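You operate a simulated robot arm through the tools that you are given. There is no shell and no other tool. Be economical: measure what you need, move in short steps, check, and stop when the job is done.

You run a simulated two-armed robot. Do the job below in one go: nothing can be reset, and whatever is moved stays where it is left.

## Task
Pick up the brush with the yellow handle with one hand, pass it to the other hand and put it on the second shelf from the bottom of the ring bay.

The check looks at the end state, three seconds after you hand in, the way a careful person would. Anything else that was tipped, shoved, dropped, spilled or broken makes it a failure.

## Robot
Two 7-joint arms with two-finger grippers on one trunk, on a base that drives. Base frame: it is fixed to the floor where the robot stands at the start and does not move with it; the origin is under the middle of the robot, x ahead of it, y to its left, z up. Lengths are in mm, angles in degrees, forces in N, time in s.
The left shoulder is at the start at [78, 151, 938], the right one opposite. With the tool pointing down near the work surface each hand reaches from about 100 to 760 mm from the robot's upright axis, wherever it stands, measured 20 degrees to its own side. Places, roughly: brush with the yellow handle (2x3x14 cm) [500, 100, 900]; second shelf of the ring bay [3200, 500, 800]. Payload 2.54 kg a hand.
The TCP of each hand is the grasp point between the finger pads, 30 mm short of the fingertips. In the tool frame z runs along the fingers and y along their closing line. Largest opening 116 mm; the body of the gripper starts 95 mm behind the TCP.
Orientation is that of the tool frame in the base frame, as [roll, pitch, yaw] about the fixed x, y, z axes, in that order (R = Rz(yaw) Ry(pitch) Rx(roll)). With the fingers straight down and closing along the base's y, the tool's x points along the base's -x, its y along +y and its z along -z.

## Interface
- The arms move only by the tool move_arm. It takes "left_moves", "right_moves" or both (then of equal length, played together; a hand with none holds still); each is a list of rows, each a list of 2 entries, a list of its own where there are three numbers: the shift along the tool's x, y, z in mm, then the turn, a rotation vector about the tool's x, y, z in degrees. In form: [[[dx, dy, dz], [ax, ay, az]], ...]. A call has 1 to 10 rows; each row shifts and turns the commanded pose from where the row before left it, along the tool's axes as they then stand. "left_jaw" and "right_jaw" are, for a hand that has rows, the gripper command, from -1 (fully open) to 1 (shut), values between in proportion, set as the call begins (left out, the last holds). Rows are played at 5 a second. More than 50 mm and 8.6 degrees between two rows, or a gripper value outside its range, and nothing of the call is played. A pose out of reach is approached as far as the arm can. The call stops where the force on the tool passes 40 N (or 10 N more than at its start, if that is more) or the arm is blocked; 0.2 s more then pass. Each finger travels about 72 mm/s and halts on what it meets, pressing with about 29 N; the grip force reading is that of the motor and also rises with nothing between the fingers. The clock runs only during rows and for 0.2 s after the last one: add rows that do not move to give the fingers time. It gives the time, the measured TCP pose, the force on the tool (base axes), the opening and the grip force at its end, in the units of the frame above (readings bear some noise), with the torque about the TCP (base axes, N m) and any sound that the robot's microphone picked up.
- Cameras (640 x 400 px; columns grow to the right, rows downward): "scene" is now at [163.7, -0.7, 1078.4]; the picture's right is [0.10, -1.00, 0.00], its down [-0.18, -0.02, -0.98] and it looks along [0.98, 0.10, -0.18] (base axes); focal length 221 px, centre (320, 200). "left" rides on the left gripper at [69, 15, -122] in its tool frame; the picture's right is [-0.21, 0.98, 0.00], its down [-0.83, -0.18, -0.53] and it looks along [-0.52, -0.11, 0.85] (tool axes); focal length 251 px, centre (320, 200). "right" rides on the right gripper at [69, -15, -122] in its tool frame; the picture's right is [0.21, 0.98, 0.00], its down [-0.83, 0.18, -0.53] and it looks along [-0.52, 0.11, 0.85] (tool axes); focal length 251 px, centre (320, 200). There is no depth. A picture from a camera that has moved, and an enlarged one, comes with that camera's place and axes in the base frame and with its lens. The place of the scene camera against the robot may be out by one fixed shift of up to 25 mm in any direction.
- grab_frame(camera): a new picture of that camera. No time passes.
- raise_lower(by): slides the trunk up (or, below 0, down) by that many mm; the arms and the scene camera ride with it, the base frame stays. It gives what a move gives, with no picture.
- steer(legs): drives the robot by 1 to 6 legs, each [ahead, left, turn to the left] in mm, mm and degrees, along the robot's own axes; the way and the turn of a leg run together, so that a leg with both is an arc; at most 1500 mm and 180 degrees a leg. The arms and the cameras ride along, it lands a little off, and it stops where it bumps. It gives what a move gives.
- pan_tilt(pan, tilt): turns the head with the scene camera to pan (to the left, within 80 degrees either way) and tilt (down, from -29 to 69), counted from straight ahead of the robot. It gives what a move gives.
- inspect(camera, box): a new picture of the part [left, top, right, bottom] of that camera's present view, enlarged. No time passes.
- finish_job(): hands the job in; it is judged then, once.

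Go step by step. Nothing tells you exact positions but the pictures and the camera data: compare them with the known pose of the tool, close in by small moves and look again before you grip or let go. The budget is 120 turns and 88 pictures, counting those below and the enlarged ones. Unless the task says otherwise, let go and move clear before handing in, and close with one line.

The tools are called after "Emit:" by a JSON object that holds its "name" and its "arguments". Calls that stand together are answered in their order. move_arm: Moves the arms, as the interface text tells. Its arguments: {"type":"object","properties":{"left_moves":{"type":"array"},"left_jaw":{"type":"number"},"right_moves":{"type":"array"},"right_jaw":{"type":"number"}},"required":[]} The other tools are called the same way: raise_lower (by) slides the trunk up or down; steer (legs) drives the base; pan_tilt (pan, tilt) turns the head that bears the scene camera; grab_frame (camera) takes a picture; inspect (camera, box) takes an enlarged picture of a part of a camera's view; finish_job () hands the job in.

At the start:

```text
clock: 0.0
left_position: [465.6, 302.8, 1141.3]
left_orientation: [-179.9, 0.0, -179.9]
left_force: [-0.2, -0.9, -0.2]
left_ft_torque: [0.01, 0.0, 0.03]
left_gripper_width: 116.0
left_finger_force: 0.1
right_position: [458.5, -146.3, 1063.3]
right_orientation: [179.9, 0.1, 179.9]
right_force: [0.4, 0.0, 0.3]
right_ft_torque: [0.02, 0.01, -0.01]
right_gripper_width: 116.3
right_finger_force: 0.2
trunk travel left (down, up): [-175.0, 114.0]
robot x, y, heading: [1.2, 0.7, -0.1]
head pan, tilt: [5.6, 10.3]
```

scene: 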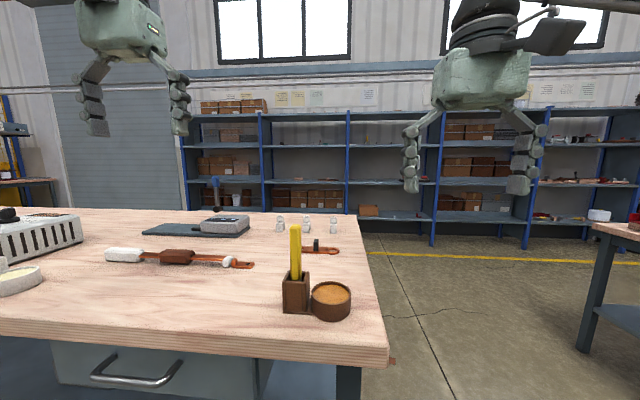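
right: 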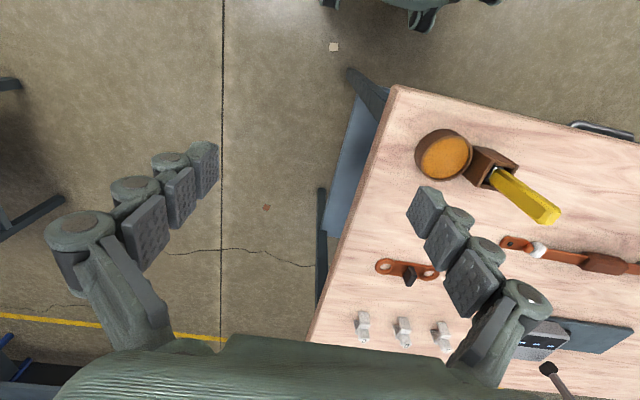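
left: 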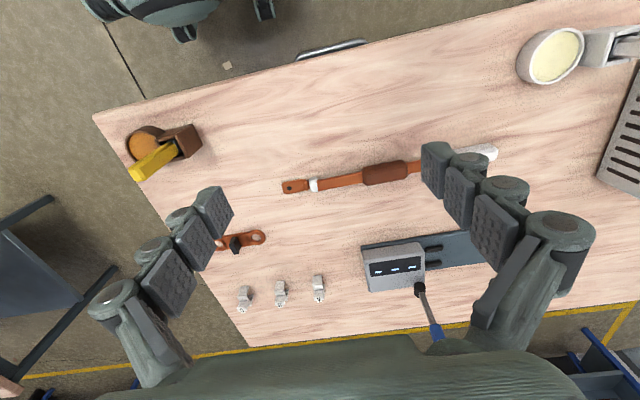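

I see the yellow handle standing in a brown holder next to a cup near the table's right front edge, and shelves behind. I'll enlarge the brush area and the shelf signs.

Emit:
{"name": "inspect", "arguments": {"camera": "scene", "box": [240, 200, 400, 340]}}

Emit:
{"name": "inspect", "arguments": {"camera": "scene", "box": [180, 70, 420, 230]}}

Emit:
{"name": "inspect", "arguments": {"camera": "right", "box": [380, 80, 600, 250]}}

Emit:
{"name": "inspect", "arguments": {"camera": "left", "box": [90, 90, 250, 200]}}

```text
2.86 times, centred on (320, 270) of scene
camera zoom: at [163.7, -0.7, 1078.4], right [0.1, -1.0, 0.0], down [-0.18, -0.02, -0.98], along [0.98, 0.1, -0.18], focal length 630 px, centre (320, 0)
```

zoom: 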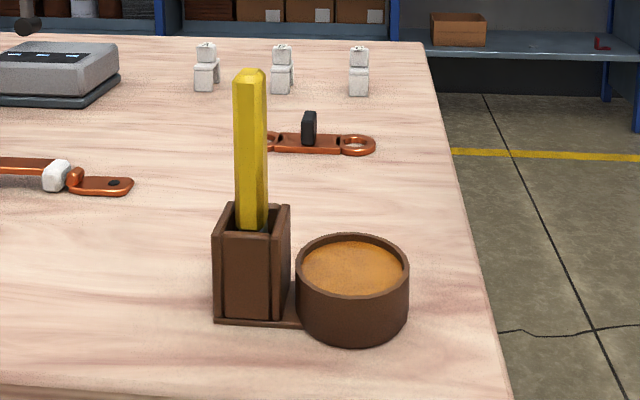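

```text
2.50 times, centred on (300, 150) of scene
camera zoom: at [163.7, -0.7, 1078.4], right [0.1, -1.0, 0.0], down [-0.18, -0.02, -0.98], along [0.98, 0.1, -0.18], focal length 552 px, centre (370, 325)
```

zoom: 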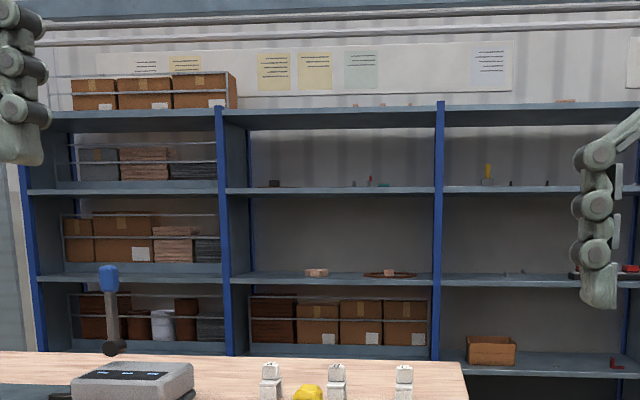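

```text
2.35 times, centred on (490, 165) of right
camera zoom: at [389.8, -163.5, 1186.7], right [-0.21, 0.98, 0.0], down [0.83, 0.18, 0.53], along [0.52, 0.11, -0.84], focal length 592 px, centre (-80, 282)
```

zoom: 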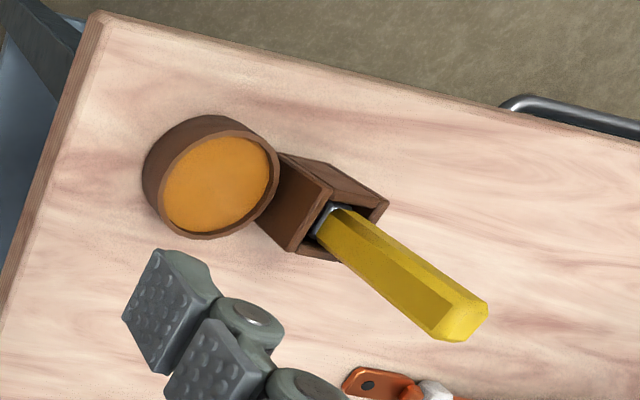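

```text
3.64 times, centred on (170, 145) of left
camera zoom: at [396.8, 318.9, 1262.7], right [0.21, 0.98, 0.0], down [0.83, -0.18, 0.53], along [0.52, -0.11, -0.85], focal length 914 px, centre (866, 400)
```

zoom: 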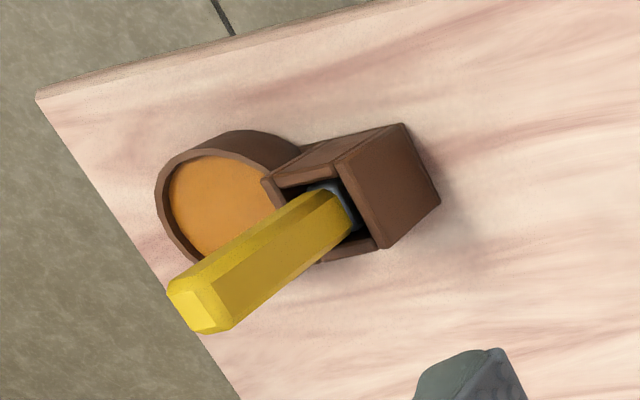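

The brush stands upright in its holder, top about (481, 80, 996), holder rim near z 905. I'll bring the left hand above it and move the right hand aside a bit.

Emit:
{"name": "move_arm", "arguments": {"left_moves": [[[-3, -44.5, 14], [0, 0, 0]], [[-3, -44.5, 14], [0, 0, 0]], [[-3, -44.5, 14], [0, 0, 0]], [[-3, -44.5, 14], [0, 0, 0]], [[-3, -44.5, 14], [0, 0, 0]], [[0, 0, 0], [0, 0, 0]]], "right_moves": [[[0, -30, 0], [0, 0, 0]], [[0, -30, 0], [0, 0, 0]], [[0, -30, 0], [0, 0, 0]], [[0, 0, 0], [0, 0, 0]], [[0, 0, 0], [0, 0, 0]], [[0, 0, 0], [0, 0, 0]]]}}

Emit:
{"name": "grab_frame", "arguments": {"camera": "left"}}

Emit:
{"name": "grab_frame", "arguments": {"camera": "scene"}}

```text
clock: 1.4
left_position: [458.0, 122.6, 1051.1]
left_orientation: [-180.0, 0.1, -179.8]
left_force: [0.0, 0.2, -1.1]
left_ft_torque: [0.02, 0.02, 0.04]
left_gripper_width: 116.2
left_finger_force: 0.1
left hand out of reach, approached as far as the arm can: row 4, 5
right_position: [458.2, -236.1, 1064.1]
right_orientation: [179.9, 0.0, 179.8]
right_force: [-0.2, -0.7, 0.5]
right_ft_torque: [-0.01, -0.05, 0.02]
right_gripper_width: 115.8
right_finger_force: 0.1
trunk travel left (down, up): [-175.0, 114.0]
robot x, y, heading: [0.8, 1.2, -0.1]
head pan, tilt: [5.6, 10.3]
```

```text
80 pictures are left
camera left: at [389.1, 139.3, 1172.8], right [0.21, 0.98, 0.0], down [0.83, -0.18, 0.54], along [0.52, -0.11, -0.84], focal length 251 px, centre (320, 200)
```

left: 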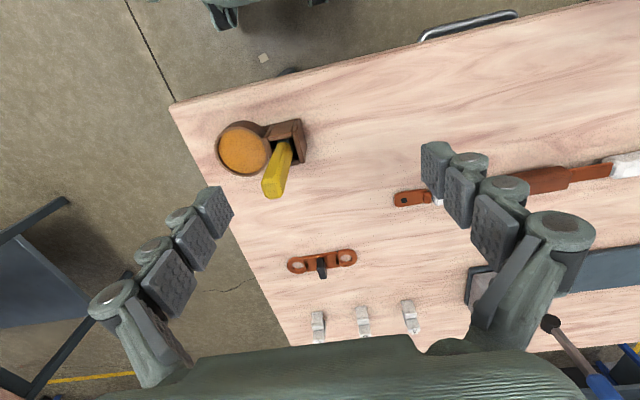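

```text
79 pictures are left
camera scene: at [163.8, -0.7, 1078.4], right [0.1, -1.0, 0.0], down [-0.18, -0.02, -0.98], along [0.98, 0.1, -0.18], focal length 221 px, centre (320, 200)
```

scene: 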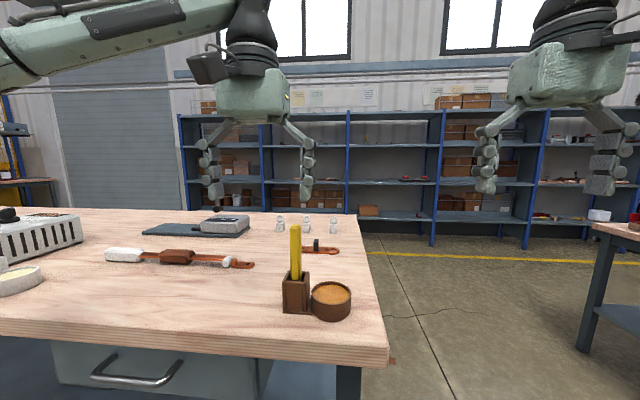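

Brush position is confirmed at (481, 80, 996), but the left hand can't reach that far inward from here. I'll pull it back left and drive the base 150 mm to the right.

Emit:
{"name": "move_arm", "arguments": {"left_moves": [[[0, 40, -15], [0, 0, 0]], [[0, 40, -15], [0, 0, 0]], [[0, 30, 0], [0, 0, 0]], [[0, 0, 0], [0, 0, 0]]]}}

Emit:
{"name": "steer", "arguments": {"legs": [[0, -150, 0]]}}

Emit:
{"name": "grab_frame", "arguments": {"camera": "left"}}

```text
clock: 2.4
left_position: [456.9, 229.9, 1081.9]
left_orientation: [180.0, 0.0, 180.0]
left_force: [0.2, -0.1, 0.3]
left_ft_torque: [0.02, 0.0, 0.01]
left_gripper_width: 116.2
left_finger_force: 0.0
right_position: [459.1, -236.8, 1065.1]
right_orientation: [179.9, 0.1, 179.9]
right_force: [0.4, 0.8, 0.7]
right_ft_torque: [0.03, 0.0, -0.01]
right_gripper_width: 115.9
right_finger_force: 0.0
trunk travel left (down, up): [-175.0, 114.0]
robot x, y, heading: [1.9, 1.0, -0.1]
head pan, tilt: [5.6, 10.3]
```

```text
clock: 4.5
left_position: [457.0, 79.9, 1081.8]
left_orientation: [-179.9, 0.0, -179.9]
left_force: [0.0, -0.8, 0.3]
left_ft_torque: [0.02, -0.01, 0.0]
left_gripper_width: 115.8
left_finger_force: 0.2
right_position: [460.1, -389.2, 1065.5]
right_orientation: [179.9, 0.0, -180.0]
right_force: [-0.9, -0.4, 0.7]
right_ft_torque: [0.01, -0.01, 0.01]
right_gripper_width: 116.1
right_finger_force: 0.0
trunk travel left (down, up): [-175.0, 114.0]
robot x, y, heading: [1.6, -151.3, -0.1]
head pan, tilt: [5.6, 10.3]
```

```text
78 pictures are left
camera left: at [388.0, 94.3, 1203.9], right [0.21, 0.98, 0.0], down [0.83, -0.18, 0.53], along [0.52, -0.11, -0.85], focal length 251 px, centre (320, 200)
```

left: 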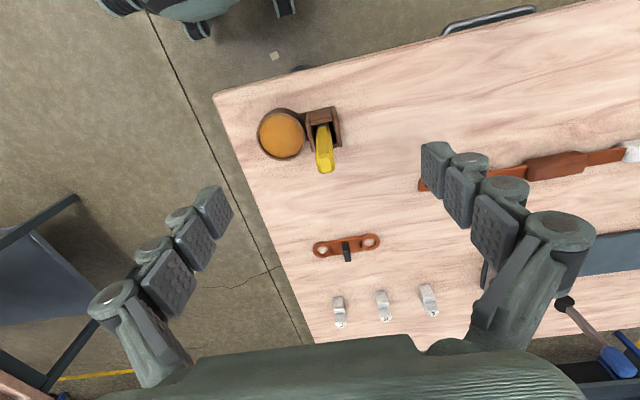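

The hand is now over the brush in y; the brush top is about 24 mm further ahead. I'll move over it and look at the handle's orientation.

Emit:
{"name": "move_arm", "arguments": {"left_moves": [[[-23, 0, 20], [0, 0, 0]], [[0, 0, 20], [0, 0, 0]], [[0, 0, 0], [0, 0, 0]]]}}

Emit:
{"name": "inspect", "arguments": {"camera": "left", "box": [220, 60, 420, 190]}}

Emit:
{"name": "inspect", "arguments": {"camera": "scene", "box": [100, 150, 340, 320]}}

```text
clock: 5.3
left_position: [478.6, 78.8, 1042.2]
left_orientation: [179.9, 0.0, -179.9]
left_force: [0.2, 0.3, -0.9]
left_ft_torque: [0.01, -0.04, -0.03]
left_gripper_width: 115.9
left_finger_force: 0.1
right_position: [459.2, -388.9, 1064.2]
right_orientation: [179.9, 0.2, 180.0]
right_force: [0.1, 0.4, 0.1]
right_ft_torque: [-0.01, -0.01, -0.01]
right_gripper_width: 116.0
right_finger_force: 0.1
trunk travel left (down, up): [-175.0, 114.0]
robot x, y, heading: [2.5, -152.7, 0.1]
head pan, tilt: [5.6, 10.3]
```

```text
3.08 times, centred on (320, 125) of left
camera zoom: at [410.6, 94.3, 1164.5], right [0.21, 0.98, 0.0], down [0.83, -0.18, 0.53], along [0.52, -0.11, -0.85], focal length 774 px, centre (320, 431)
```

zoom: 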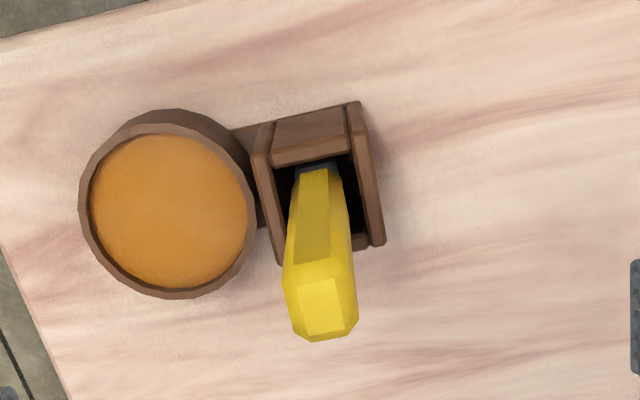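

```text
2.35 times, centred on (220, 235) of scene
camera zoom: at [163.8, -152.7, 1078.4], right [0.1, -0.99, 0.0], down [-0.18, -0.02, -0.98], along [0.98, 0.1, -0.18], focal length 519 px, centre (555, 118)
```

zoom: 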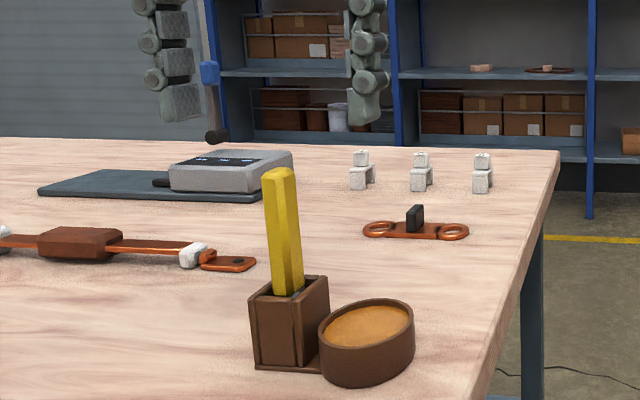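

The handle flats are aligned with the tool to within about 7°, centred at (481, 80). I'll turn slightly, lower onto the upper handle and close.

Emit:
{"name": "move_arm", "arguments": {"left_moves": [[[-2, 1, 0], [0, 0, 6]], [[0, 0, 23], [0, 0, 0]], [[0, 0, 23], [0, 0, 0]], [[0, 0, 22], [0, 0, 0]], [[0, 0, 0], [0, 0, 0]]]}}

Emit:
{"name": "inspect", "arguments": {"camera": "scene", "box": [100, 150, 340, 320]}}

Emit:
{"name": "grab_frame", "arguments": {"camera": "left"}}

```text
clock: 6.5
left_position: [481.7, 79.2, 974.8]
left_orientation: [180.0, 0.0, 174.0]
left_force: [0.1, 0.2, -0.7]
left_ft_torque: [0.05, 0.02, 0.0]
left_gripper_width: 116.2
left_finger_force: 0.0
right_position: [459.1, -389.2, 1065.2]
right_orientation: [179.9, 0.1, 179.9]
right_force: [-1.1, 0.6, -0.4]
right_ft_torque: [0.01, 0.0, -0.02]
right_gripper_width: 115.9
right_finger_force: 0.2
trunk travel left (down, up): [-175.0, 114.0]
robot x, y, heading: [1.7, -152.3, -0.0]
head pan, tilt: [5.6, 10.3]
```

```text
2.35 times, centred on (220, 235) of scene
camera zoom: at [163.8, -152.7, 1078.4], right [0.1, -0.99, 0.0], down [-0.18, -0.02, -0.98], along [0.98, 0.1, -0.18], focal length 519 px, centre (555, 118)
```

zoom: 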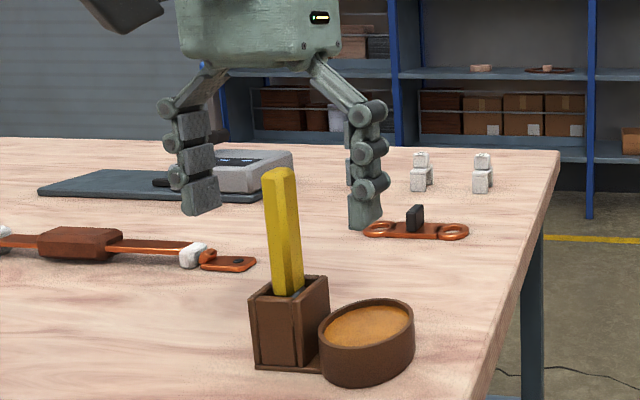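

```text
74 pictures are left
camera left: at [414.4, 102.8, 1096.2], right [0.31, 0.95, 0.0], down [0.8, -0.26, 0.53], along [0.51, -0.17, -0.85], focal length 251 px, centre (320, 200)
```

left: 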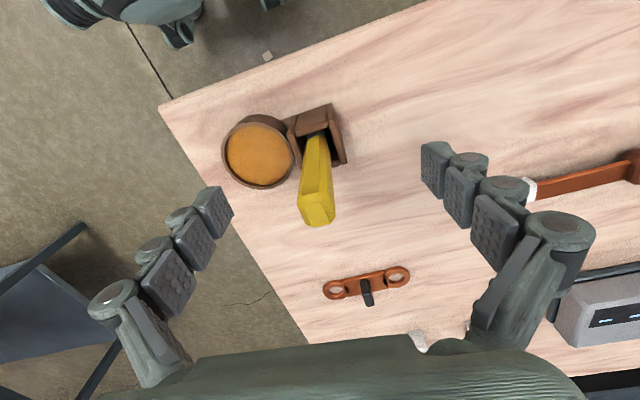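

The handle lies on the tool axis with its top about 22 mm above the TCP, exactly between the fingers. Closing now.

Emit:
{"name": "move_arm", "arguments": {"left_moves": [[[0, 0, 0], [0, 0, 0]], [[0, 0, 0], [0, 0, 0]], [[0, 0, 0], [0, 0, 0]], [[0, 0, 0], [0, 0, 0]], [[0, 0, 0], [0, 0, 0]], [[0, 0, 0], [0, 0, 0]]], "left_jaw": 1}}

Emit:
{"name": "inspect", "arguments": {"camera": "scene", "box": [100, 150, 340, 320]}}

```text
clock: 7.9
left_position: [481.5, 79.8, 974.7]
left_orientation: [-180.0, 0.1, 174.1]
left_force: [-0.5, 0.1, 0.6]
left_ft_torque: [0.03, -0.01, -0.02]
left_gripper_width: 14.6
left_finger_force: 29.4
right_position: [458.8, -387.4, 1066.4]
right_orientation: [179.9, 0.1, -180.0]
right_force: [-0.2, 0.0, -0.2]
right_ft_torque: [-0.01, 0.01, 0.04]
right_gripper_width: 116.1
right_finger_force: 0.1
trunk travel left (down, up): [-175.0, 114.0]
robot x, y, heading: [-3.8, -154.4, -0.1]
head pan, tilt: [5.6, 10.3]
```

```text
2.35 times, centred on (220, 235) of scene
camera zoom: at [163.9, -152.7, 1078.4], right [0.1, -0.99, 0.0], down [-0.18, -0.02, -0.98], along [0.98, 0.1, -0.18], focal length 519 px, centre (555, 118)
```

zoom: 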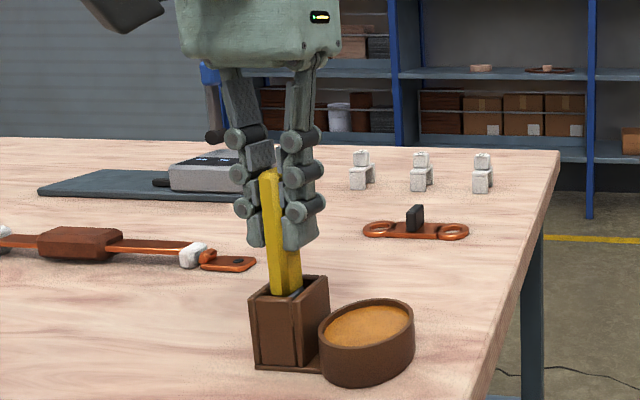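

Grip stopped at 14.6 mm with force, so the handle is held. I'll lift slowly, first a bit, then clear of the holder, checking.

Emit:
{"name": "move_arm", "arguments": {"left_moves": [[[0, 0, -10], [0, 0, 0]], [[0, 0, -15], [0, 0, 0]], [[0, 0, -15], [0, 0, 0]], [[0, 0, 0], [0, 0, 0]]]}}

Emit:
{"name": "inspect", "arguments": {"camera": "scene", "box": [100, 150, 340, 320]}}

```text
clock: 8.9
left_position: [481.7, 78.4, 1013.6]
left_orientation: [179.9, 0.0, 174.1]
left_force: [0.0, 0.1, -0.3]
left_ft_torque: [0.03, 0.01, 0.02]
left_gripper_width: 14.9
left_finger_force: 28.7
right_position: [458.8, -388.3, 1064.1]
right_orientation: [179.8, 0.1, -180.0]
right_force: [-0.2, -0.2, 0.2]
right_ft_torque: [0.02, 0.0, 0.01]
right_gripper_width: 116.1
right_finger_force: 0.0
trunk travel left (down, up): [-175.0, 114.0]
robot x, y, heading: [0.6, -151.4, 0.2]
head pan, tilt: [5.6, 10.3]
```

```text
2.35 times, centred on (220, 235) of scene
camera zoom: at [163.9, -152.7, 1078.4], right [0.1, -0.99, 0.0], down [-0.18, -0.02, -0.98], along [0.98, 0.1, -0.18], focal length 519 px, centre (555, 118)
```

zoom: 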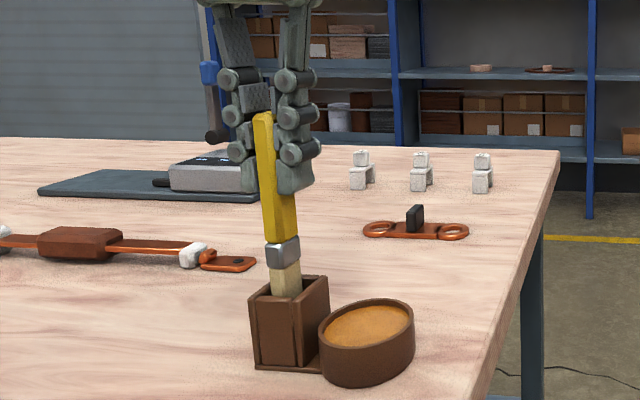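

The brush rises cleanly. Lifting the rest of the way out.

Emit:
{"name": "move_arm", "arguments": {"left_moves": [[[0, 0, -20], [0, 0, 0]], [[0, 0, -25], [0, 0, 0]], [[0, 0, -30], [0, 0, 0]], [[0, 0, -30], [0, 0, 0]], [[0, 0, 0], [0, 0, 0]]]}}

Emit:
{"name": "grab_frame", "arguments": {"camera": "scene"}}

Emit:
{"name": "grab_frame", "arguments": {"camera": "left"}}

```text
clock: 10.1
left_position: [480.4, 79.8, 1118.4]
left_orientation: [180.0, -0.1, 174.1]
left_force: [-0.3, -0.3, -0.1]
left_ft_torque: [0.01, -0.01, 0.01]
left_gripper_width: 14.8
left_finger_force: 28.8
right_position: [458.2, -388.2, 1065.1]
right_orientation: [179.9, 0.2, 180.0]
right_force: [0.1, 0.5, 1.2]
right_ft_torque: [-0.01, -0.02, -0.03]
right_gripper_width: 115.9
right_finger_force: 0.0
trunk travel left (down, up): [-175.0, 114.0]
robot x, y, heading: [3.6, -156.0, 0.1]
head pan, tilt: [5.6, 10.3]
```

```text
71 pictures are left
camera scene: at [163.8, -152.7, 1078.4], right [0.1, -0.99, 0.0], down [-0.18, -0.02, -0.98], along [0.98, 0.1, -0.18], focal length 221 px, centre (320, 200)
```

scene: 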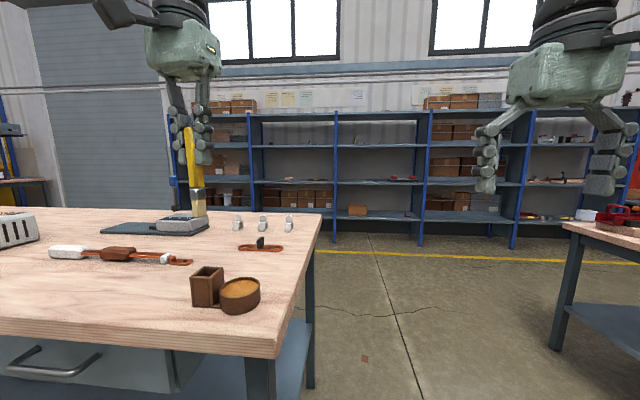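

```text
70 pictures are left
camera left: at [413.7, 102.5, 1240.7], right [0.31, 0.95, 0.0], down [0.8, -0.26, 0.53], along [0.51, -0.17, -0.85], focal length 251 px, centre (320, 200)
```

left: 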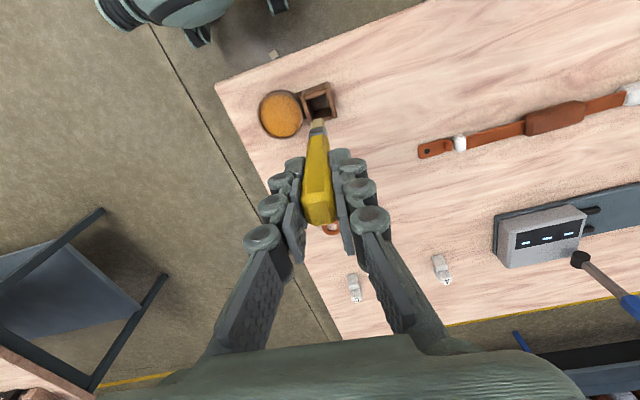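

The brush is free and held firmly; bristles point down. Next I turn the left hand so the brush lies horizontally pointing right (-y), for a coaxial handover.

Emit:
{"name": "move_arm", "arguments": {"left_moves": [[[0, 0, 0], [0, 0, -6]], [[0, 0, -5], [8.2, 0, 0]], [[0, 0, 0], [8.2, 0, 0]], [[0, 0, 0], [8.2, 0, 0]], [[0, 0, 0], [8.2, 0, 0]], [[0, 0, 0], [8.2, 0, 0]], [[0, 0, 0], [0, 0, 0]]]}}

Emit:
{"name": "move_arm", "arguments": {"left_moves": [[[0, 0, 0], [8.2, 0, 0]], [[0, 0, 0], [8.2, 0, 0]], [[0, 0, 0], [8.2, 0, 0]], [[0, 0, 0], [8.2, 0, 0]], [[0, 0, 0], [8.2, 0, 0]], [[0, 0, 0], [8, 0, 0]], [[0, 0, 0], [0, 0, 0]]]}}

Emit:
{"name": "grab_frame", "arguments": {"camera": "scene"}}

```text
clock: 11.7
left_position: [481.2, 79.8, 1123.6]
left_orientation: [-138.9, 0.0, -179.9]
left_force: [0.0, -0.1, 0.4]
left_ft_torque: [0.05, 0.01, -0.01]
left_gripper_width: 15.2
left_finger_force: 29.3
right_position: [459.9, -388.0, 1064.7]
right_orientation: [179.9, 0.1, 180.0]
right_force: [0.3, -0.2, 0.2]
right_ft_torque: [0.0, -0.01, -0.01]
right_gripper_width: 115.8
right_finger_force: 0.1
trunk travel left (down, up): [-175.0, 114.0]
robot x, y, heading: [-0.7, -154.3, -0.3]
head pan, tilt: [5.6, 10.3]
```

```text
clock: 13.3
left_position: [482.5, 78.7, 1129.6]
left_orientation: [-104.2, 0.1, -179.5]
left_force: [0.1, -0.5, -0.9]
left_ft_torque: [0.07, -0.01, 0.0]
left_gripper_width: 15.0
left_finger_force: 29.2
left hand out of reach, approached as far as the arm can: row 5, 6
right_position: [458.7, -388.1, 1064.7]
right_orientation: [179.8, 0.1, -180.0]
right_force: [-0.7, 0.5, -0.2]
right_ft_torque: [-0.01, -0.02, 0.03]
right_gripper_width: 115.9
right_finger_force: 0.1
trunk travel left (down, up): [-175.0, 114.0]
robot x, y, heading: [-1.9, -153.7, 0.1]
head pan, tilt: [5.6, 10.3]
```

```text
69 pictures are left
camera scene: at [163.9, -152.7, 1078.4], right [0.1, -0.99, 0.0], down [-0.18, -0.02, -0.98], along [0.98, 0.1, -0.18], focal length 221 px, centre (320, 200)
```

scene: 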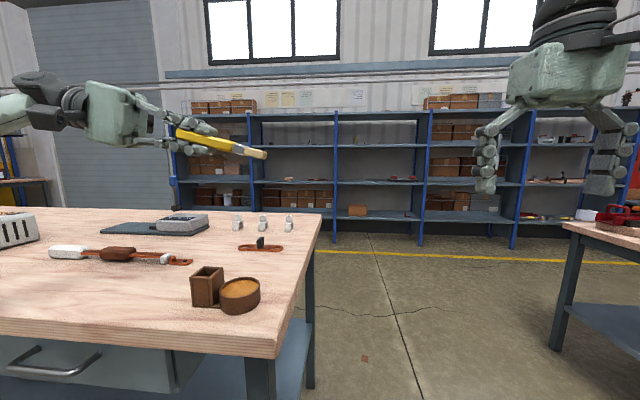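

The brush now points right but tilted 14° down, at the arm's limit here. I'll move the hand inward and back, then try finishing the turn.

Emit:
{"name": "move_arm", "arguments": {"left_moves": [[[20, -2, 25], [0, 0, 0]], [[20, -2, 25], [0, 0, 0]], [[10, -1, 11], [0, 0, 0]], [[0, 0, 0], [7, 0, 0]], [[0, 0, 0], [7, 0, 0]], [[0, 0, 0], [0, 0, 0]]]}}

```text
clock: 14.7
left_position: [435.7, 7.6, 1128.9]
left_orientation: [-102.4, 0.2, -178.2]
left_force: [-0.2, -0.1, -0.5]
left_ft_torque: [0.02, -0.01, 0.01]
left_gripper_width: 15.0
left_finger_force: 29.0
left hand out of reach, approached as far as the arm can: row 4, 5
right_position: [459.9, -388.1, 1065.2]
right_orientation: [179.9, 0.0, -179.9]
right_force: [0.5, 0.4, 0.2]
right_ft_torque: [0.0, -0.03, -0.02]
right_gripper_width: 116.1
right_finger_force: 0.0
trunk travel left (down, up): [-175.0, 114.0]
robot x, y, heading: [0.2, -150.8, 0.1]
head pan, tilt: [5.6, 10.3]
```

The wrist is at its limit, so I'll roll both hands 90° about the finger axis; then the closing line is along x and the residual tilt doesn't matter. Left first.

Emit:
{"name": "move_arm", "arguments": {"left_moves": [[[0, 0, 0], [0, 0, 8.2]], [[0, 0, 0], [0, 0, 8.2]], [[0, 0, 0], [0, 0, 8.2]], [[0, 0, 0], [0, 0, 8.2]], [[0, 0, 0], [0, 0, 8.2]], [[0, 0, 0], [0, 0, 8.2]], [[0, 0, 0], [0, 0, 8.2]], [[0, 0, 0], [0, 0, 8.2]], [[0, 0, 0], [0, 0, 8.2]], [[0, 0, 0], [0, 0, 8.2]]]}}

Emit:
{"name": "move_arm", "arguments": {"right_moves": [[[0, 0, 0], [0, 0, -8.2]], [[0, 0, 0], [0, 0, -8.2]], [[0, 0, 0], [0, 0, -8.2]], [[0, 0, 0], [0, 0, -8.2]], [[0, 0, 0], [0, 0, -8.2]], [[0, 0, 0], [0, 0, -8.2]], [[0, 0, 0], [0, 0, -8.2]], [[0, 0, 0], [0, 0, -8.2]], [[0, 0, 0], [0, 0, -8.2]], [[0, 0, 0], [0, 0, -8.2]]]}}

Emit:
{"name": "grab_frame", "arguments": {"camera": "scene"}}

```text
clock: 16.9
left_position: [436.0, 7.1, 1130.3]
left_orientation: [-149.1, 75.5, 123.5]
left_force: [0.1, 0.3, 0.4]
left_ft_torque: [0.02, -0.01, 0.01]
left_gripper_width: 14.8
left_finger_force: 29.2
right_position: [458.5, -388.0, 1065.5]
right_orientation: [180.0, 0.1, -180.0]
right_force: [-0.4, 0.6, -0.2]
right_ft_torque: [-0.03, 0.02, -0.02]
right_gripper_width: 115.8
right_finger_force: 0.1
trunk travel left (down, up): [-175.0, 114.0]
robot x, y, heading: [5.2, -154.6, 0.0]
head pan, tilt: [5.6, 10.3]
```

```text
clock: 19.1
left_position: [437.0, 7.1, 1129.4]
left_orientation: [-148.7, 75.4, 124.0]
left_force: [-0.1, 0.1, -0.3]
left_ft_torque: [0.02, -0.02, 0.0]
left_gripper_width: 14.8
left_finger_force: 29.2
right_position: [352.1, -270.8, 985.9]
right_orientation: [-179.9, 0.2, -98.1]
right_force: [-0.4, -0.3, -0.7]
right_ft_torque: [-0.04, 0.0, -0.03]
right_gripper_width: 116.0
right_finger_force: 0.2
right hand out of reach, approached as far as the arm can: row 5, 6, 7, 8, 9, 10
trunk travel left (down, up): [-175.0, 114.0]
robot x, y, heading: [0.3, -147.6, 0.1]
head pan, tilt: [5.6, 10.3]
```

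```text
68 pictures are left
camera scene: at [163.9, -152.6, 1078.4], right [0.1, -0.99, 0.0], down [-0.18, -0.02, -0.98], along [0.98, 0.1, -0.18], focal length 221 px, centre (320, 200)
```

scene: 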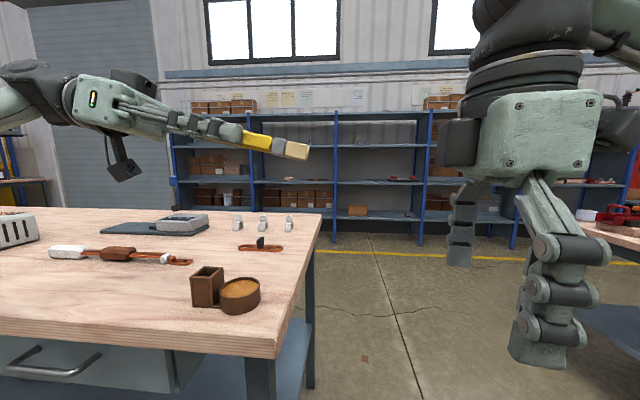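

The left hand is good (brush ~horizontal, closing along x). The right hand yawed but got dragged in; now I tilt its fingers toward +y in place.

Emit:
{"name": "move_arm", "arguments": {"right_moves": [[[0, 0, 0], [0, -8.2, 0]], [[0, 0, 0], [0, -8.2, 0]], [[0, 0, 0], [0, -8.2, 0]], [[0, 0, 0], [0, -8.2, 0]], [[0, 0, 0], [0, 0, 0]]]}}

```text
clock: 20.3
left_position: [437.1, 8.7, 1130.4]
left_orientation: [-148.6, 75.5, 124.0]
left_force: [0.1, 0.3, -0.3]
left_ft_torque: [-0.01, 0.03, -0.01]
left_gripper_width: 14.9
left_finger_force: 28.5
right_position: [351.2, -270.4, 986.1]
right_orientation: [-179.9, 33.1, -97.9]
right_force: [0.2, 1.0, -0.4]
right_ft_torque: [0.04, 0.07, -0.02]
right_gripper_width: 116.0
right_finger_force: 0.0
trunk travel left (down, up): [-175.0, 114.0]
robot x, y, heading: [-2.2, -154.7, 0.0]
head pan, tilt: [5.6, 10.3]
```

That works without reach complaints. Continue tilting.

Emit:
{"name": "move_arm", "arguments": {"right_moves": [[[0, 0, 0], [0, -8.2, 0]], [[0, 0, 0], [0, -8.2, 0]], [[0, 0, 0], [0, -8.2, 0]], [[0, 0, 0], [0, -8.2, 0]], [[0, 0, 0], [0, 0, 0]]]}}

Emit:
{"name": "grab_frame", "arguments": {"camera": "scene"}}

Emit:
{"name": "grab_frame", "arguments": {"camera": "right"}}

```text
clock: 21.5
left_position: [437.5, 7.7, 1130.5]
left_orientation: [-148.6, 75.5, 123.9]
left_force: [-0.9, 0.0, -0.2]
left_ft_torque: [-0.02, -0.01, 0.01]
left_gripper_width: 14.8
left_finger_force: 28.5
right_position: [351.0, -272.1, 984.7]
right_orientation: [-180.0, 65.7, -98.0]
right_force: [0.2, -0.3, -0.2]
right_ft_torque: [0.01, -0.01, -0.01]
right_gripper_width: 116.0
right_finger_force: 0.0
trunk travel left (down, up): [-175.0, 114.0]
robot x, y, heading: [-1.2, -150.1, -0.3]
head pan, tilt: [5.6, 10.3]
```

```text
67 pictures are left
camera scene: at [163.9, -152.7, 1078.4], right [0.1, -0.99, 0.0], down [-0.18, -0.02, -0.98], along [0.98, 0.1, -0.18], focal length 221 px, centre (320, 200)
```

scene: 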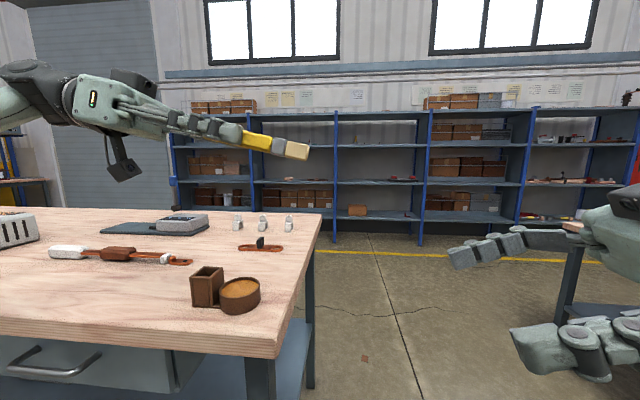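

```text
66 pictures are left
camera right: at [347.1, -413.2, 972.9], right [-0.98, 0.05, -0.2], down [-0.2, -0.12, 0.97], along [0.02, 0.99, 0.13], focal length 251 px, centre (320, 200)
```

right: 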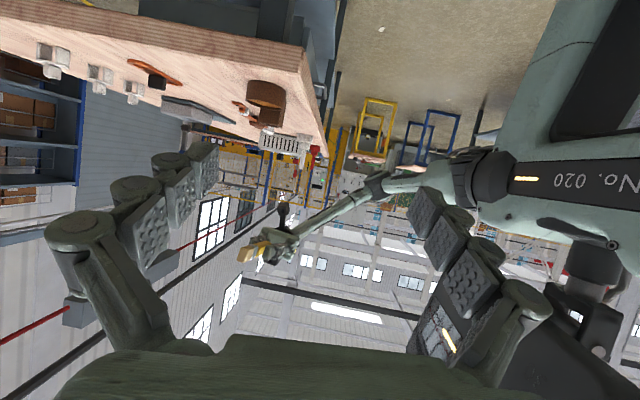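

The right hand now points left. I'll fine-align both closing lines (left +7.5° roll, right +9.8° yaw and 16° more tilt).

Emit:
{"name": "move_arm", "arguments": {"left_moves": [[[0, 0, 0], [0, 0, 7.5]], [[0, 0, 0], [0, 0, 0]], [[0, 0, 0], [0, 0, 0]], [[0, 0, 0], [0, 0, 0]], [[0, 0, 0], [0, 0, 0]]], "right_moves": [[[0, 0, 0], [-4.45, 0, -2]], [[0, 0, 0], [-4.45, 0, -2]], [[0, 0, 0], [0, -8, 0]], [[0, 0, 0], [0, -8, 0]], [[0, 0, 0], [0, 0, 0]]]}}

```text
clock: 22.7
left_position: [437.3, 8.3, 1129.5]
left_orientation: [-179.2, 77.7, 92.5]
left_force: [0.0, -0.1, -0.3]
left_ft_torque: [-0.03, -0.01, 0.01]
left_gripper_width: 14.8
left_finger_force: 29.2
right_position: [323.5, -263.6, 1005.2]
right_orientation: [179.5, 81.6, -88.8]
right_force: [-0.6, 0.0, 0.2]
right_ft_torque: [-0.02, 0.01, 0.0]
right_gripper_width: 116.1
right_finger_force: 0.1
right hand out of reach, approached as far as the arm can: row 1, 2, 3, 4
trunk travel left (down, up): [-175.0, 114.0]
robot x, y, heading: [2.1, -152.1, 0.5]
head pan, tilt: [5.6, 10.3]
```

Orientations match; left brush axis (0.04,-0.98,-0.21), right fingers (-0.02,0.99,-0.15). I move the right hand to just short of the bristle end at about (442, -175, 1120).

Emit:
{"name": "move_arm", "arguments": {"right_moves": [[[-25, -24, 13.7], [0, 0, 0]], [[-25, -24, 13.7], [0, 0, 0]], [[-25, -24, 13.7], [0, 0, 0]], [[-25, -24, 13.7], [0, 0, 0]], [[-26, -24, 13.7], [0, 0, 0]], [[0, 0, 0], [0, 0, 0]]]}}

Emit:
{"name": "grab_frame", "arguments": {"camera": "right"}}

Emit:
{"name": "grab_frame", "arguments": {"camera": "scene"}}

```text
clock: 24.1
left_position: [437.6, 8.8, 1129.5]
left_orientation: [-179.2, 77.7, 92.5]
left_force: [0.6, 0.2, 0.7]
left_ft_torque: [0.02, 0.01, 0.0]
left_gripper_width: 14.6
left_finger_force: 29.3
right_position: [375.3, -207.7, 1087.3]
right_orientation: [177.5, 81.5, -90.7]
right_force: [0.7, 0.5, -0.5]
right_ft_torque: [0.0, -0.04, 0.0]
right_gripper_width: 116.0
right_finger_force: 0.0
right hand out of reach, approached as far as the arm can: row 1, 2, 3, 4, 5
trunk travel left (down, up): [-175.0, 114.0]
robot x, y, heading: [-4.1, -158.1, 0.2]
head pan, tilt: [5.6, 10.3]
```

```text
65 pictures are left
camera right: at [394.6, -339.6, 1037.7], right [-0.98, -0.06, -0.21], down [-0.16, -0.41, 0.9], along [-0.14, 0.91, 0.39], focal length 251 px, centre (320, 200)
```

right: 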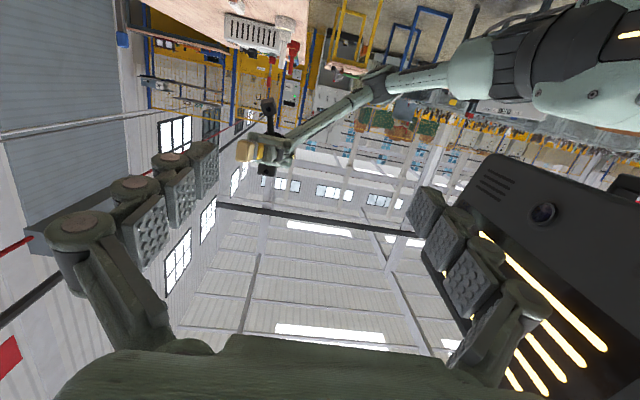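

```text
64 pictures are left
camera scene: at [163.9, -152.7, 1078.4], right [0.1, -0.99, 0.0], down [-0.18, -0.02, -0.98], along [0.98, 0.1, -0.18], focal length 221 px, centre (320, 200)
```

scene: 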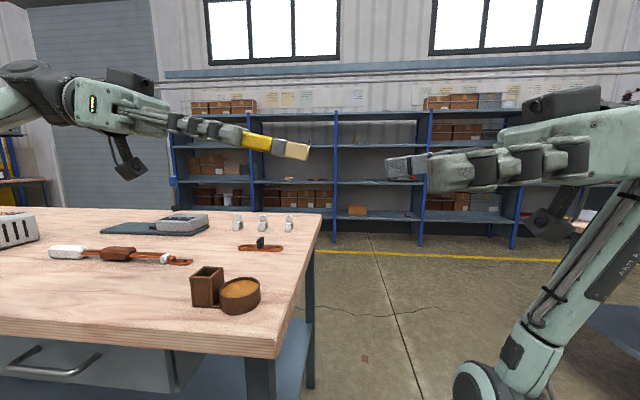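

The right hand is still reach-limited at (375,-208,1087). I'll probe whether it can extend forward at a lower height.

Emit:
{"name": "move_arm", "arguments": {"right_moves": [[[15, -20, 2], [0, 0, 0]], [[15, -20, 2], [0, 0, 0]], [[0, -20, 0], [0, 0, 0]], [[0, 0, 0], [0, 0, 0]]]}}

```text
clock: 25.1
left_position: [438.7, 7.4, 1129.9]
left_orientation: [-179.4, 77.8, 92.5]
left_force: [0.1, -0.2, 0.4]
left_ft_torque: [0.04, 0.01, 0.01]
left_gripper_width: 14.6
left_finger_force: 29.2
right_position: [373.5, -212.3, 1084.9]
right_orientation: [179.0, 81.5, -89.2]
right_force: [0.3, -0.4, -0.4]
right_ft_torque: [0.01, 0.02, 0.01]
right_gripper_width: 116.1
right_finger_force: 0.1
right hand out of reach, approached as far as the arm can: row 1, 2, 3
trunk travel left (down, up): [-175.0, 114.0]
robot x, y, heading: [5.7, -152.0, -0.1]
head pan, tilt: [5.6, 10.3]
```

The right arm seems in a poor posture; the left (mirrored path: tilt first, then roll) got there fine. I'll unwind the right hand to pointing down and redo it the way the left went.

Emit:
{"name": "move_arm", "arguments": {"right_moves": [[[0, 0, -10], [0, 8.2, 0]], [[0, 0, -10], [0, 8.2, 0]], [[0, 0, -10], [0, 8.2, 0]], [[0, 0, 0], [0, 8.2, 0]], [[0, 0, 0], [0, 8.2, 0]], [[0, 0, 0], [0, 8.2, 0]], [[0, 0, 0], [0, 8.2, 0]], [[0, 0, 0], [0, 8.2, 0]], [[0, 0, 0], [0, 8.2, 0]], [[0, 0, 0], [0, 8, 0]]]}}

Emit:
{"name": "move_arm", "arguments": {"right_moves": [[[0, 0, 0], [0, 0, 8.2]], [[0, 0, 0], [0, 0, 8.2]], [[0, 0, 0], [0, 0, 8.2]], [[0, 0, 0], [0, 0, 8.2]], [[0, 0, 0], [0, 0, 8.2]], [[0, 0, 0], [0, 0, 8.2]], [[0, 0, 0], [0, 0, 8.2]], [[0, 0, 0], [0, 0, 8.2]], [[0, 0, 0], [0, 0, 8.2]], [[0, 0, 0], [0, 0, 8.2]]]}}

```text
clock: 27.3
left_position: [436.5, 10.2, 1128.4]
left_orientation: [-179.3, 77.7, 92.4]
left_force: [0.2, 0.7, 0.1]
left_ft_torque: [0.01, -0.02, 0.0]
left_gripper_width: 14.8
left_finger_force: 29.3
right_position: [299.8, -199.3, 1060.7]
right_orientation: [-180.0, -0.2, -88.4]
right_force: [0.3, 0.0, -0.2]
right_ft_torque: [0.0, 0.0, 0.0]
right_gripper_width: 115.9
right_finger_force: 0.0
right hand out of reach, approached as far as the arm can: row 5, 6, 7, 8, 9, 10
trunk travel left (down, up): [-175.0, 114.0]
robot x, y, heading: [-2.5, -154.3, -0.2]
head pan, tilt: [5.6, 10.3]
```

```text
clock: 29.5
left_position: [435.4, 9.4, 1128.3]
left_orientation: [-179.2, 77.6, 92.5]
left_force: [-0.2, -0.4, -0.3]
left_ft_torque: [0.0, 0.01, 0.05]
left_gripper_width: 15.0
left_finger_force: 29.4
right_position: [299.8, -200.1, 1060.8]
right_orientation: [-179.8, 0.0, -170.5]
right_force: [0.0, -0.7, 0.5]
right_ft_torque: [0.02, -0.01, 0.0]
right_gripper_width: 115.9
right_finger_force: 0.1
trunk travel left (down, up): [-175.0, 114.0]
robot x, y, heading: [1.5, -153.3, 0.3]
head pan, tilt: [5.6, 10.3]
```

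Unwound. Now move the right hand out to the mirror of the left's starting spot, (480, -385, 1124).

Emit:
{"name": "move_arm", "arguments": {"right_moves": [[[0, 0, 0], [0, 0, 8.5]], [[-30, -31, -10], [0, 0, 1]], [[-30, -31, -10], [0, 0, 0]], [[-30, -31, -10], [0, 0, 0]], [[-30, -31, -11], [0, 0, 0]], [[-30, -31, -11], [0, 0, 0]], [[-30, -30, -11], [0, 0, 0]], [[0, 0, 0], [0, 0, 0]]]}}

Emit:
{"name": "move_arm", "arguments": {"right_moves": [[[0, 0, 0], [-8.2, 0, 0]], [[0, 0, 0], [-8.2, 0, 0]], [[0, 0, 0], [-8.2, 0, 0]], [[0, 0, 0], [-8.2, 0, 0]], [[0, 0, 0], [-8.2, 0, 0]], [[0, 0, 0], [-8.2, 0, 0]], [[0, 0, 0], [-8.2, 0, 0]], [[0, 0, 0], [-8.2, 0, 0]], [[0, 0, 0], [-8.2, 0, 0]], [[0, 0, 0], [0, 0, 0]]]}}

```text
clock: 31.3
left_position: [438.1, 7.8, 1129.5]
left_orientation: [-179.3, 77.7, 92.5]
left_force: [0.5, -0.1, -0.8]
left_ft_torque: [0.02, 0.01, -0.02]
left_gripper_width: 15.0
left_finger_force: 28.5
right_position: [481.9, -382.8, 1124.2]
right_orientation: [-179.9, 0.2, -179.7]
right_force: [-0.4, 0.0, 0.4]
right_ft_torque: [-0.01, -0.01, 0.02]
right_gripper_width: 115.5
right_finger_force: 0.3
trunk travel left (down, up): [-175.0, 114.0]
robot x, y, heading: [1.7, -152.4, 0.0]
head pan, tilt: [5.6, 10.3]
```

```text
clock: 33.5
left_position: [436.9, 7.9, 1129.2]
left_orientation: [-179.3, 77.8, 92.5]
left_force: [-0.7, 1.0, -0.5]
left_ft_torque: [0.02, 0.0, -0.03]
left_gripper_width: 14.9
left_finger_force: 29.0
right_position: [480.8, -382.9, 1124.3]
right_orientation: [106.2, 0.1, -179.6]
right_force: [0.1, 0.2, -0.2]
right_ft_torque: [0.01, 0.0, 0.0]
right_gripper_width: 116.2
right_finger_force: 0.1
trunk travel left (down, up): [-175.0, 114.0]
robot x, y, heading: [-1.3, -152.0, -0.2]
head pan, tilt: [5.6, 10.3]
```

Good. Mirror the left's inward shift and then roll −90°.

Emit:
{"name": "move_arm", "arguments": {"right_moves": [[[22, 10, 35], [0, 0, 0]], [[22, 10, 34], [0, 0, 0]], [[0, 0, 0], [0, 0, -8.2]], [[0, 0, 0], [0, 0, -8.2]], [[0, 0, 0], [0, 0, -8.2]], [[0, 0, 0], [0, 0, -8.2]], [[0, 0, 0], [0, 0, -8.2]], [[0, 0, 0], [0, 0, -8.2]], [[0, 0, 0], [0, 0, -8.2]], [[0, 0, 0], [0, 0, -8.2]]]}}

Emit:
{"name": "move_arm", "arguments": {"right_moves": [[[0, 0, 0], [0, 0, -8.2]], [[0, 0, 0], [0, 0, -8.2]], [[0, 0, 0], [0, 0, -8]], [[0, 0, 0], [0, 0, 0]]]}}

Emit:
{"name": "grab_frame", "arguments": {"camera": "right"}}

Emit:
{"name": "grab_frame", "arguments": {"camera": "scene"}}

```text
clock: 35.7
left_position: [437.4, 8.3, 1129.5]
left_orientation: [-179.3, 77.7, 92.5]
left_force: [-0.6, 0.1, 0.1]
left_ft_torque: [0.03, 0.0, 0.01]
left_gripper_width: 14.5
left_finger_force: 29.2
right_position: [436.5, -311.2, 1124.8]
right_orientation: [125.6, 61.0, -147.7]
right_force: [0.3, -0.5, 0.1]
right_ft_torque: [-0.01, 0.0, 0.0]
right_gripper_width: 115.9
right_finger_force: 0.1
trunk travel left (down, up): [-175.0, 114.0]
robot x, y, heading: [1.9, -151.4, -0.1]
head pan, tilt: [5.6, 10.3]
```

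```text
clock: 36.7
left_position: [436.9, 8.3, 1128.6]
left_orientation: [-179.3, 77.7, 92.3]
left_force: [-0.6, -0.1, 0.9]
left_ft_torque: [0.01, -0.02, 0.0]
left_gripper_width: 14.7
left_finger_force: 28.8
right_position: [387.4, -297.1, 1134.2]
right_orientation: [179.6, 73.7, -90.1]
right_force: [0.8, 0.6, -0.2]
right_ft_torque: [0.01, 0.0, -0.02]
right_gripper_width: 116.0
right_finger_force: 0.1
right hand out of reach, approached as far as the arm can: row 2, 3
trunk travel left (down, up): [-175.0, 114.0]
robot x, y, heading: [-0.1, -152.6, -0.0]
head pan, tilt: [5.6, 10.3]
```

```text
63 pictures are left
camera right: at [402.6, -434.4, 1103.9], right [-0.98, -0.06, -0.2], down [-0.18, -0.28, 0.94], along [-0.12, 0.96, 0.26], focal length 251 px, centre (320, 200)
```

right: 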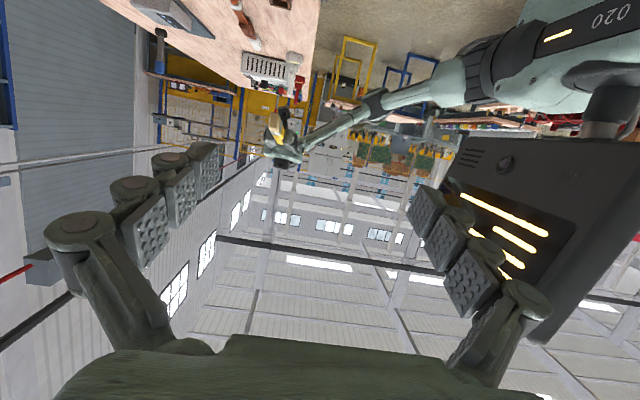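

```text
62 pictures are left
camera scene: at [163.8, -152.8, 1078.4], right [0.1, -0.99, 0.0], down [-0.18, -0.02, -0.98], along [0.98, 0.1, -0.18], focal length 221 px, centre (320, 200)
```

scene: 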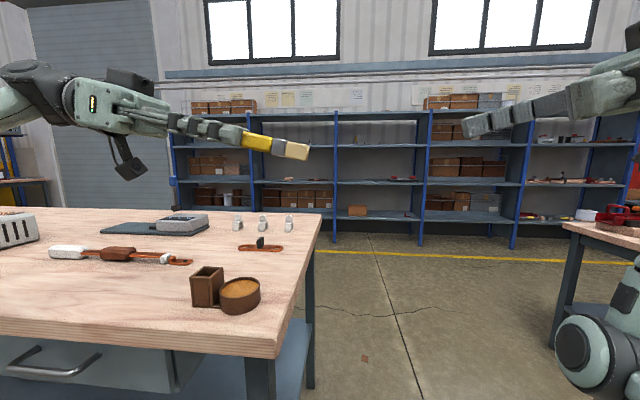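

Both hands' closing lines stay parallel if rolled by mirrored amounts, so I'll back both off to ~66° roll where the right had freedom.

Emit:
{"name": "move_arm", "arguments": {"left_moves": [[[0, 0, 0], [0, 0, -8]], [[0, 0, 0], [0, 0, -8]], [[0, 0, 0], [0, 0, -8]], [[0, 0, 0], [0, 0, 0]]], "right_moves": [[[0, 0, 0], [0, 0, 8.2]], [[0, 0, 0], [0, 0, 8.2]], [[0, 0, 0], [0, 0, 8.2]], [[0, 0, 0], [0, 0, 0]]]}}

```text
clock: 37.7
left_position: [436.8, 9.0, 1129.6]
left_orientation: [-118.0, 63.1, 156.4]
left_force: [-0.7, 0.3, 0.0]
left_ft_torque: [-0.01, 0.02, -0.01]
left_gripper_width: 14.9
left_finger_force: 28.4
right_position: [387.6, -294.9, 1135.8]
right_orientation: [125.0, 60.6, -148.3]
right_force: [-0.3, -1.0, 0.6]
right_ft_torque: [0.0, 0.01, 0.01]
right_gripper_width: 116.0
right_finger_force: 0.1
trunk travel left (down, up): [-175.0, 114.0]
robot x, y, heading: [2.3, -149.0, 0.1]
head pan, tilt: [5.6, 10.3]
```

Closing lines are parallel within the xz-plane; the right needs a −14° turn about its x to be square to the brush. I'll do that and bring the left hand 90 mm inward.

Emit:
{"name": "move_arm", "arguments": {"left_moves": [[[-5.3, -3.5, 29.3], [0, 0, 0]], [[-5.3, -3.5, 29.3], [0, 0, 0]], [[-5.4, -3.4, 29.2], [0, 0, 0]], [[0, 0, 0], [0, 0, 0]]], "right_moves": [[[0, 0, 0], [-7.1, 0, 0]], [[0, 0, 0], [-7.2, 0, 0]], [[0, 0, 0], [0, 0, 0]], [[0, 0, 0], [0, 0, 0]]]}}

Emit:
{"name": "grab_frame", "arguments": {"camera": "scene"}}

```text
clock: 38.7
left_position: [436.4, -81.3, 1129.4]
left_orientation: [-118.1, 63.0, 156.4]
left_force: [0.5, 0.0, 1.1]
left_ft_torque: [0.02, 0.03, 0.01]
left_gripper_width: 14.7
left_finger_force: 29.3
right_position: [388.1, -297.2, 1135.0]
right_orientation: [110.8, 60.7, -148.2]
right_force: [-0.2, -0.6, -1.2]
right_ft_torque: [0.03, 0.03, -0.01]
right_gripper_width: 115.7
right_finger_force: 0.2
trunk travel left (down, up): [-175.0, 114.0]
robot x, y, heading: [1.1, -149.7, 0.1]
head pan, tilt: [5.6, 10.3]
```

```text
61 pictures are left
camera scene: at [163.8, -152.7, 1078.4], right [0.1, -0.99, 0.0], down [-0.18, -0.02, -0.98], along [0.98, 0.1, -0.18], focal length 221 px, centre (320, 200)
```

scene: 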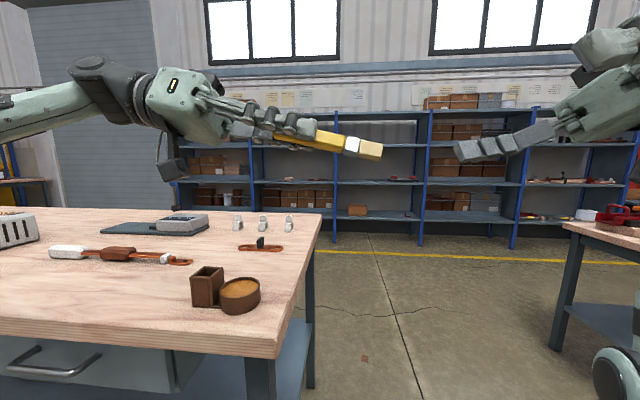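

The hands face each other and the brush is along the left tool's axis (bristle end ≈ (440,-196,1105)). I bring the right hand in line just short of the bristle end and look.

Emit:
{"name": "move_arm", "arguments": {"right_moves": [[[-1, -24.3, 10], [0, 0, 0]], [[-1, -24.3, 15], [0, 0, 0]], [[-1, -24.2, 24], [0, 0, 0]], [[0, 0, 0], [0, 0, 0]]]}}

Emit:
{"name": "grab_frame", "arguments": {"camera": "right"}}

Emit:
{"name": "grab_frame", "arguments": {"camera": "scene"}}

```text
clock: 39.7
left_position: [437.0, -79.7, 1129.6]
left_orientation: [-118.2, 63.2, 156.3]
left_force: [-0.2, -0.3, -0.2]
left_ft_torque: [0.01, -0.03, 0.0]
left_gripper_width: 14.7
left_finger_force: 29.2
right_position: [439.4, -240.2, 1095.2]
right_orientation: [110.7, 60.8, -148.2]
right_force: [-0.3, 1.0, -1.3]
right_ft_torque: [0.02, 0.03, 0.0]
right_gripper_width: 115.9
right_finger_force: 0.0
trunk travel left (down, up): [-175.0, 114.0]
robot x, y, heading: [3.7, -153.0, 0.1]
head pan, tilt: [5.6, 10.3]
```

```text
60 pictures are left
camera right: at [452.4, -374.5, 1050.4], right [-0.95, -0.18, 0.26], down [0.31, -0.32, 0.9], along [-0.08, 0.93, 0.36], focal length 251 px, centre (320, 200)
```

right: 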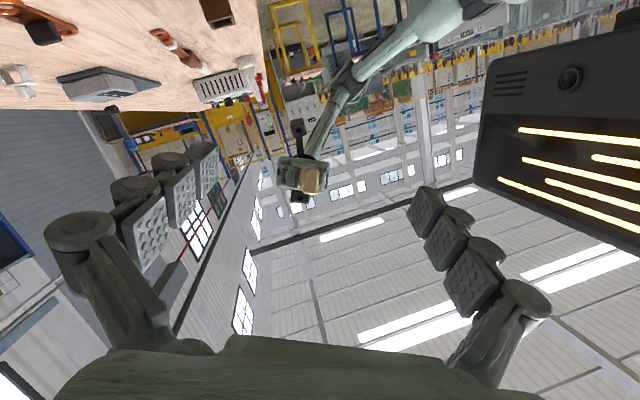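

```text
59 pictures are left
camera scene: at [163.9, -152.7, 1078.4], right [0.1, -0.99, 0.0], down [-0.18, -0.02, -0.98], along [0.98, 0.1, -0.18], focal length 221 px, centre (320, 200)
```

scene: 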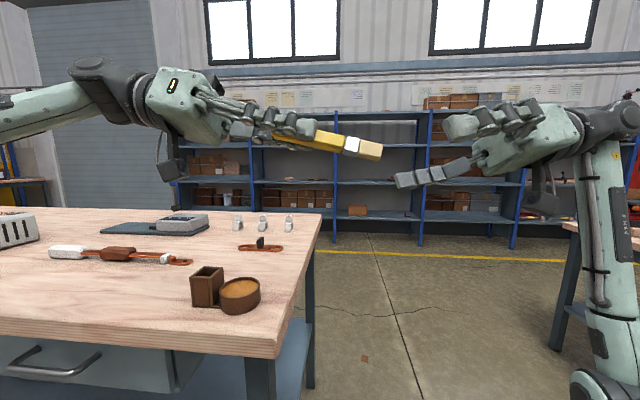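

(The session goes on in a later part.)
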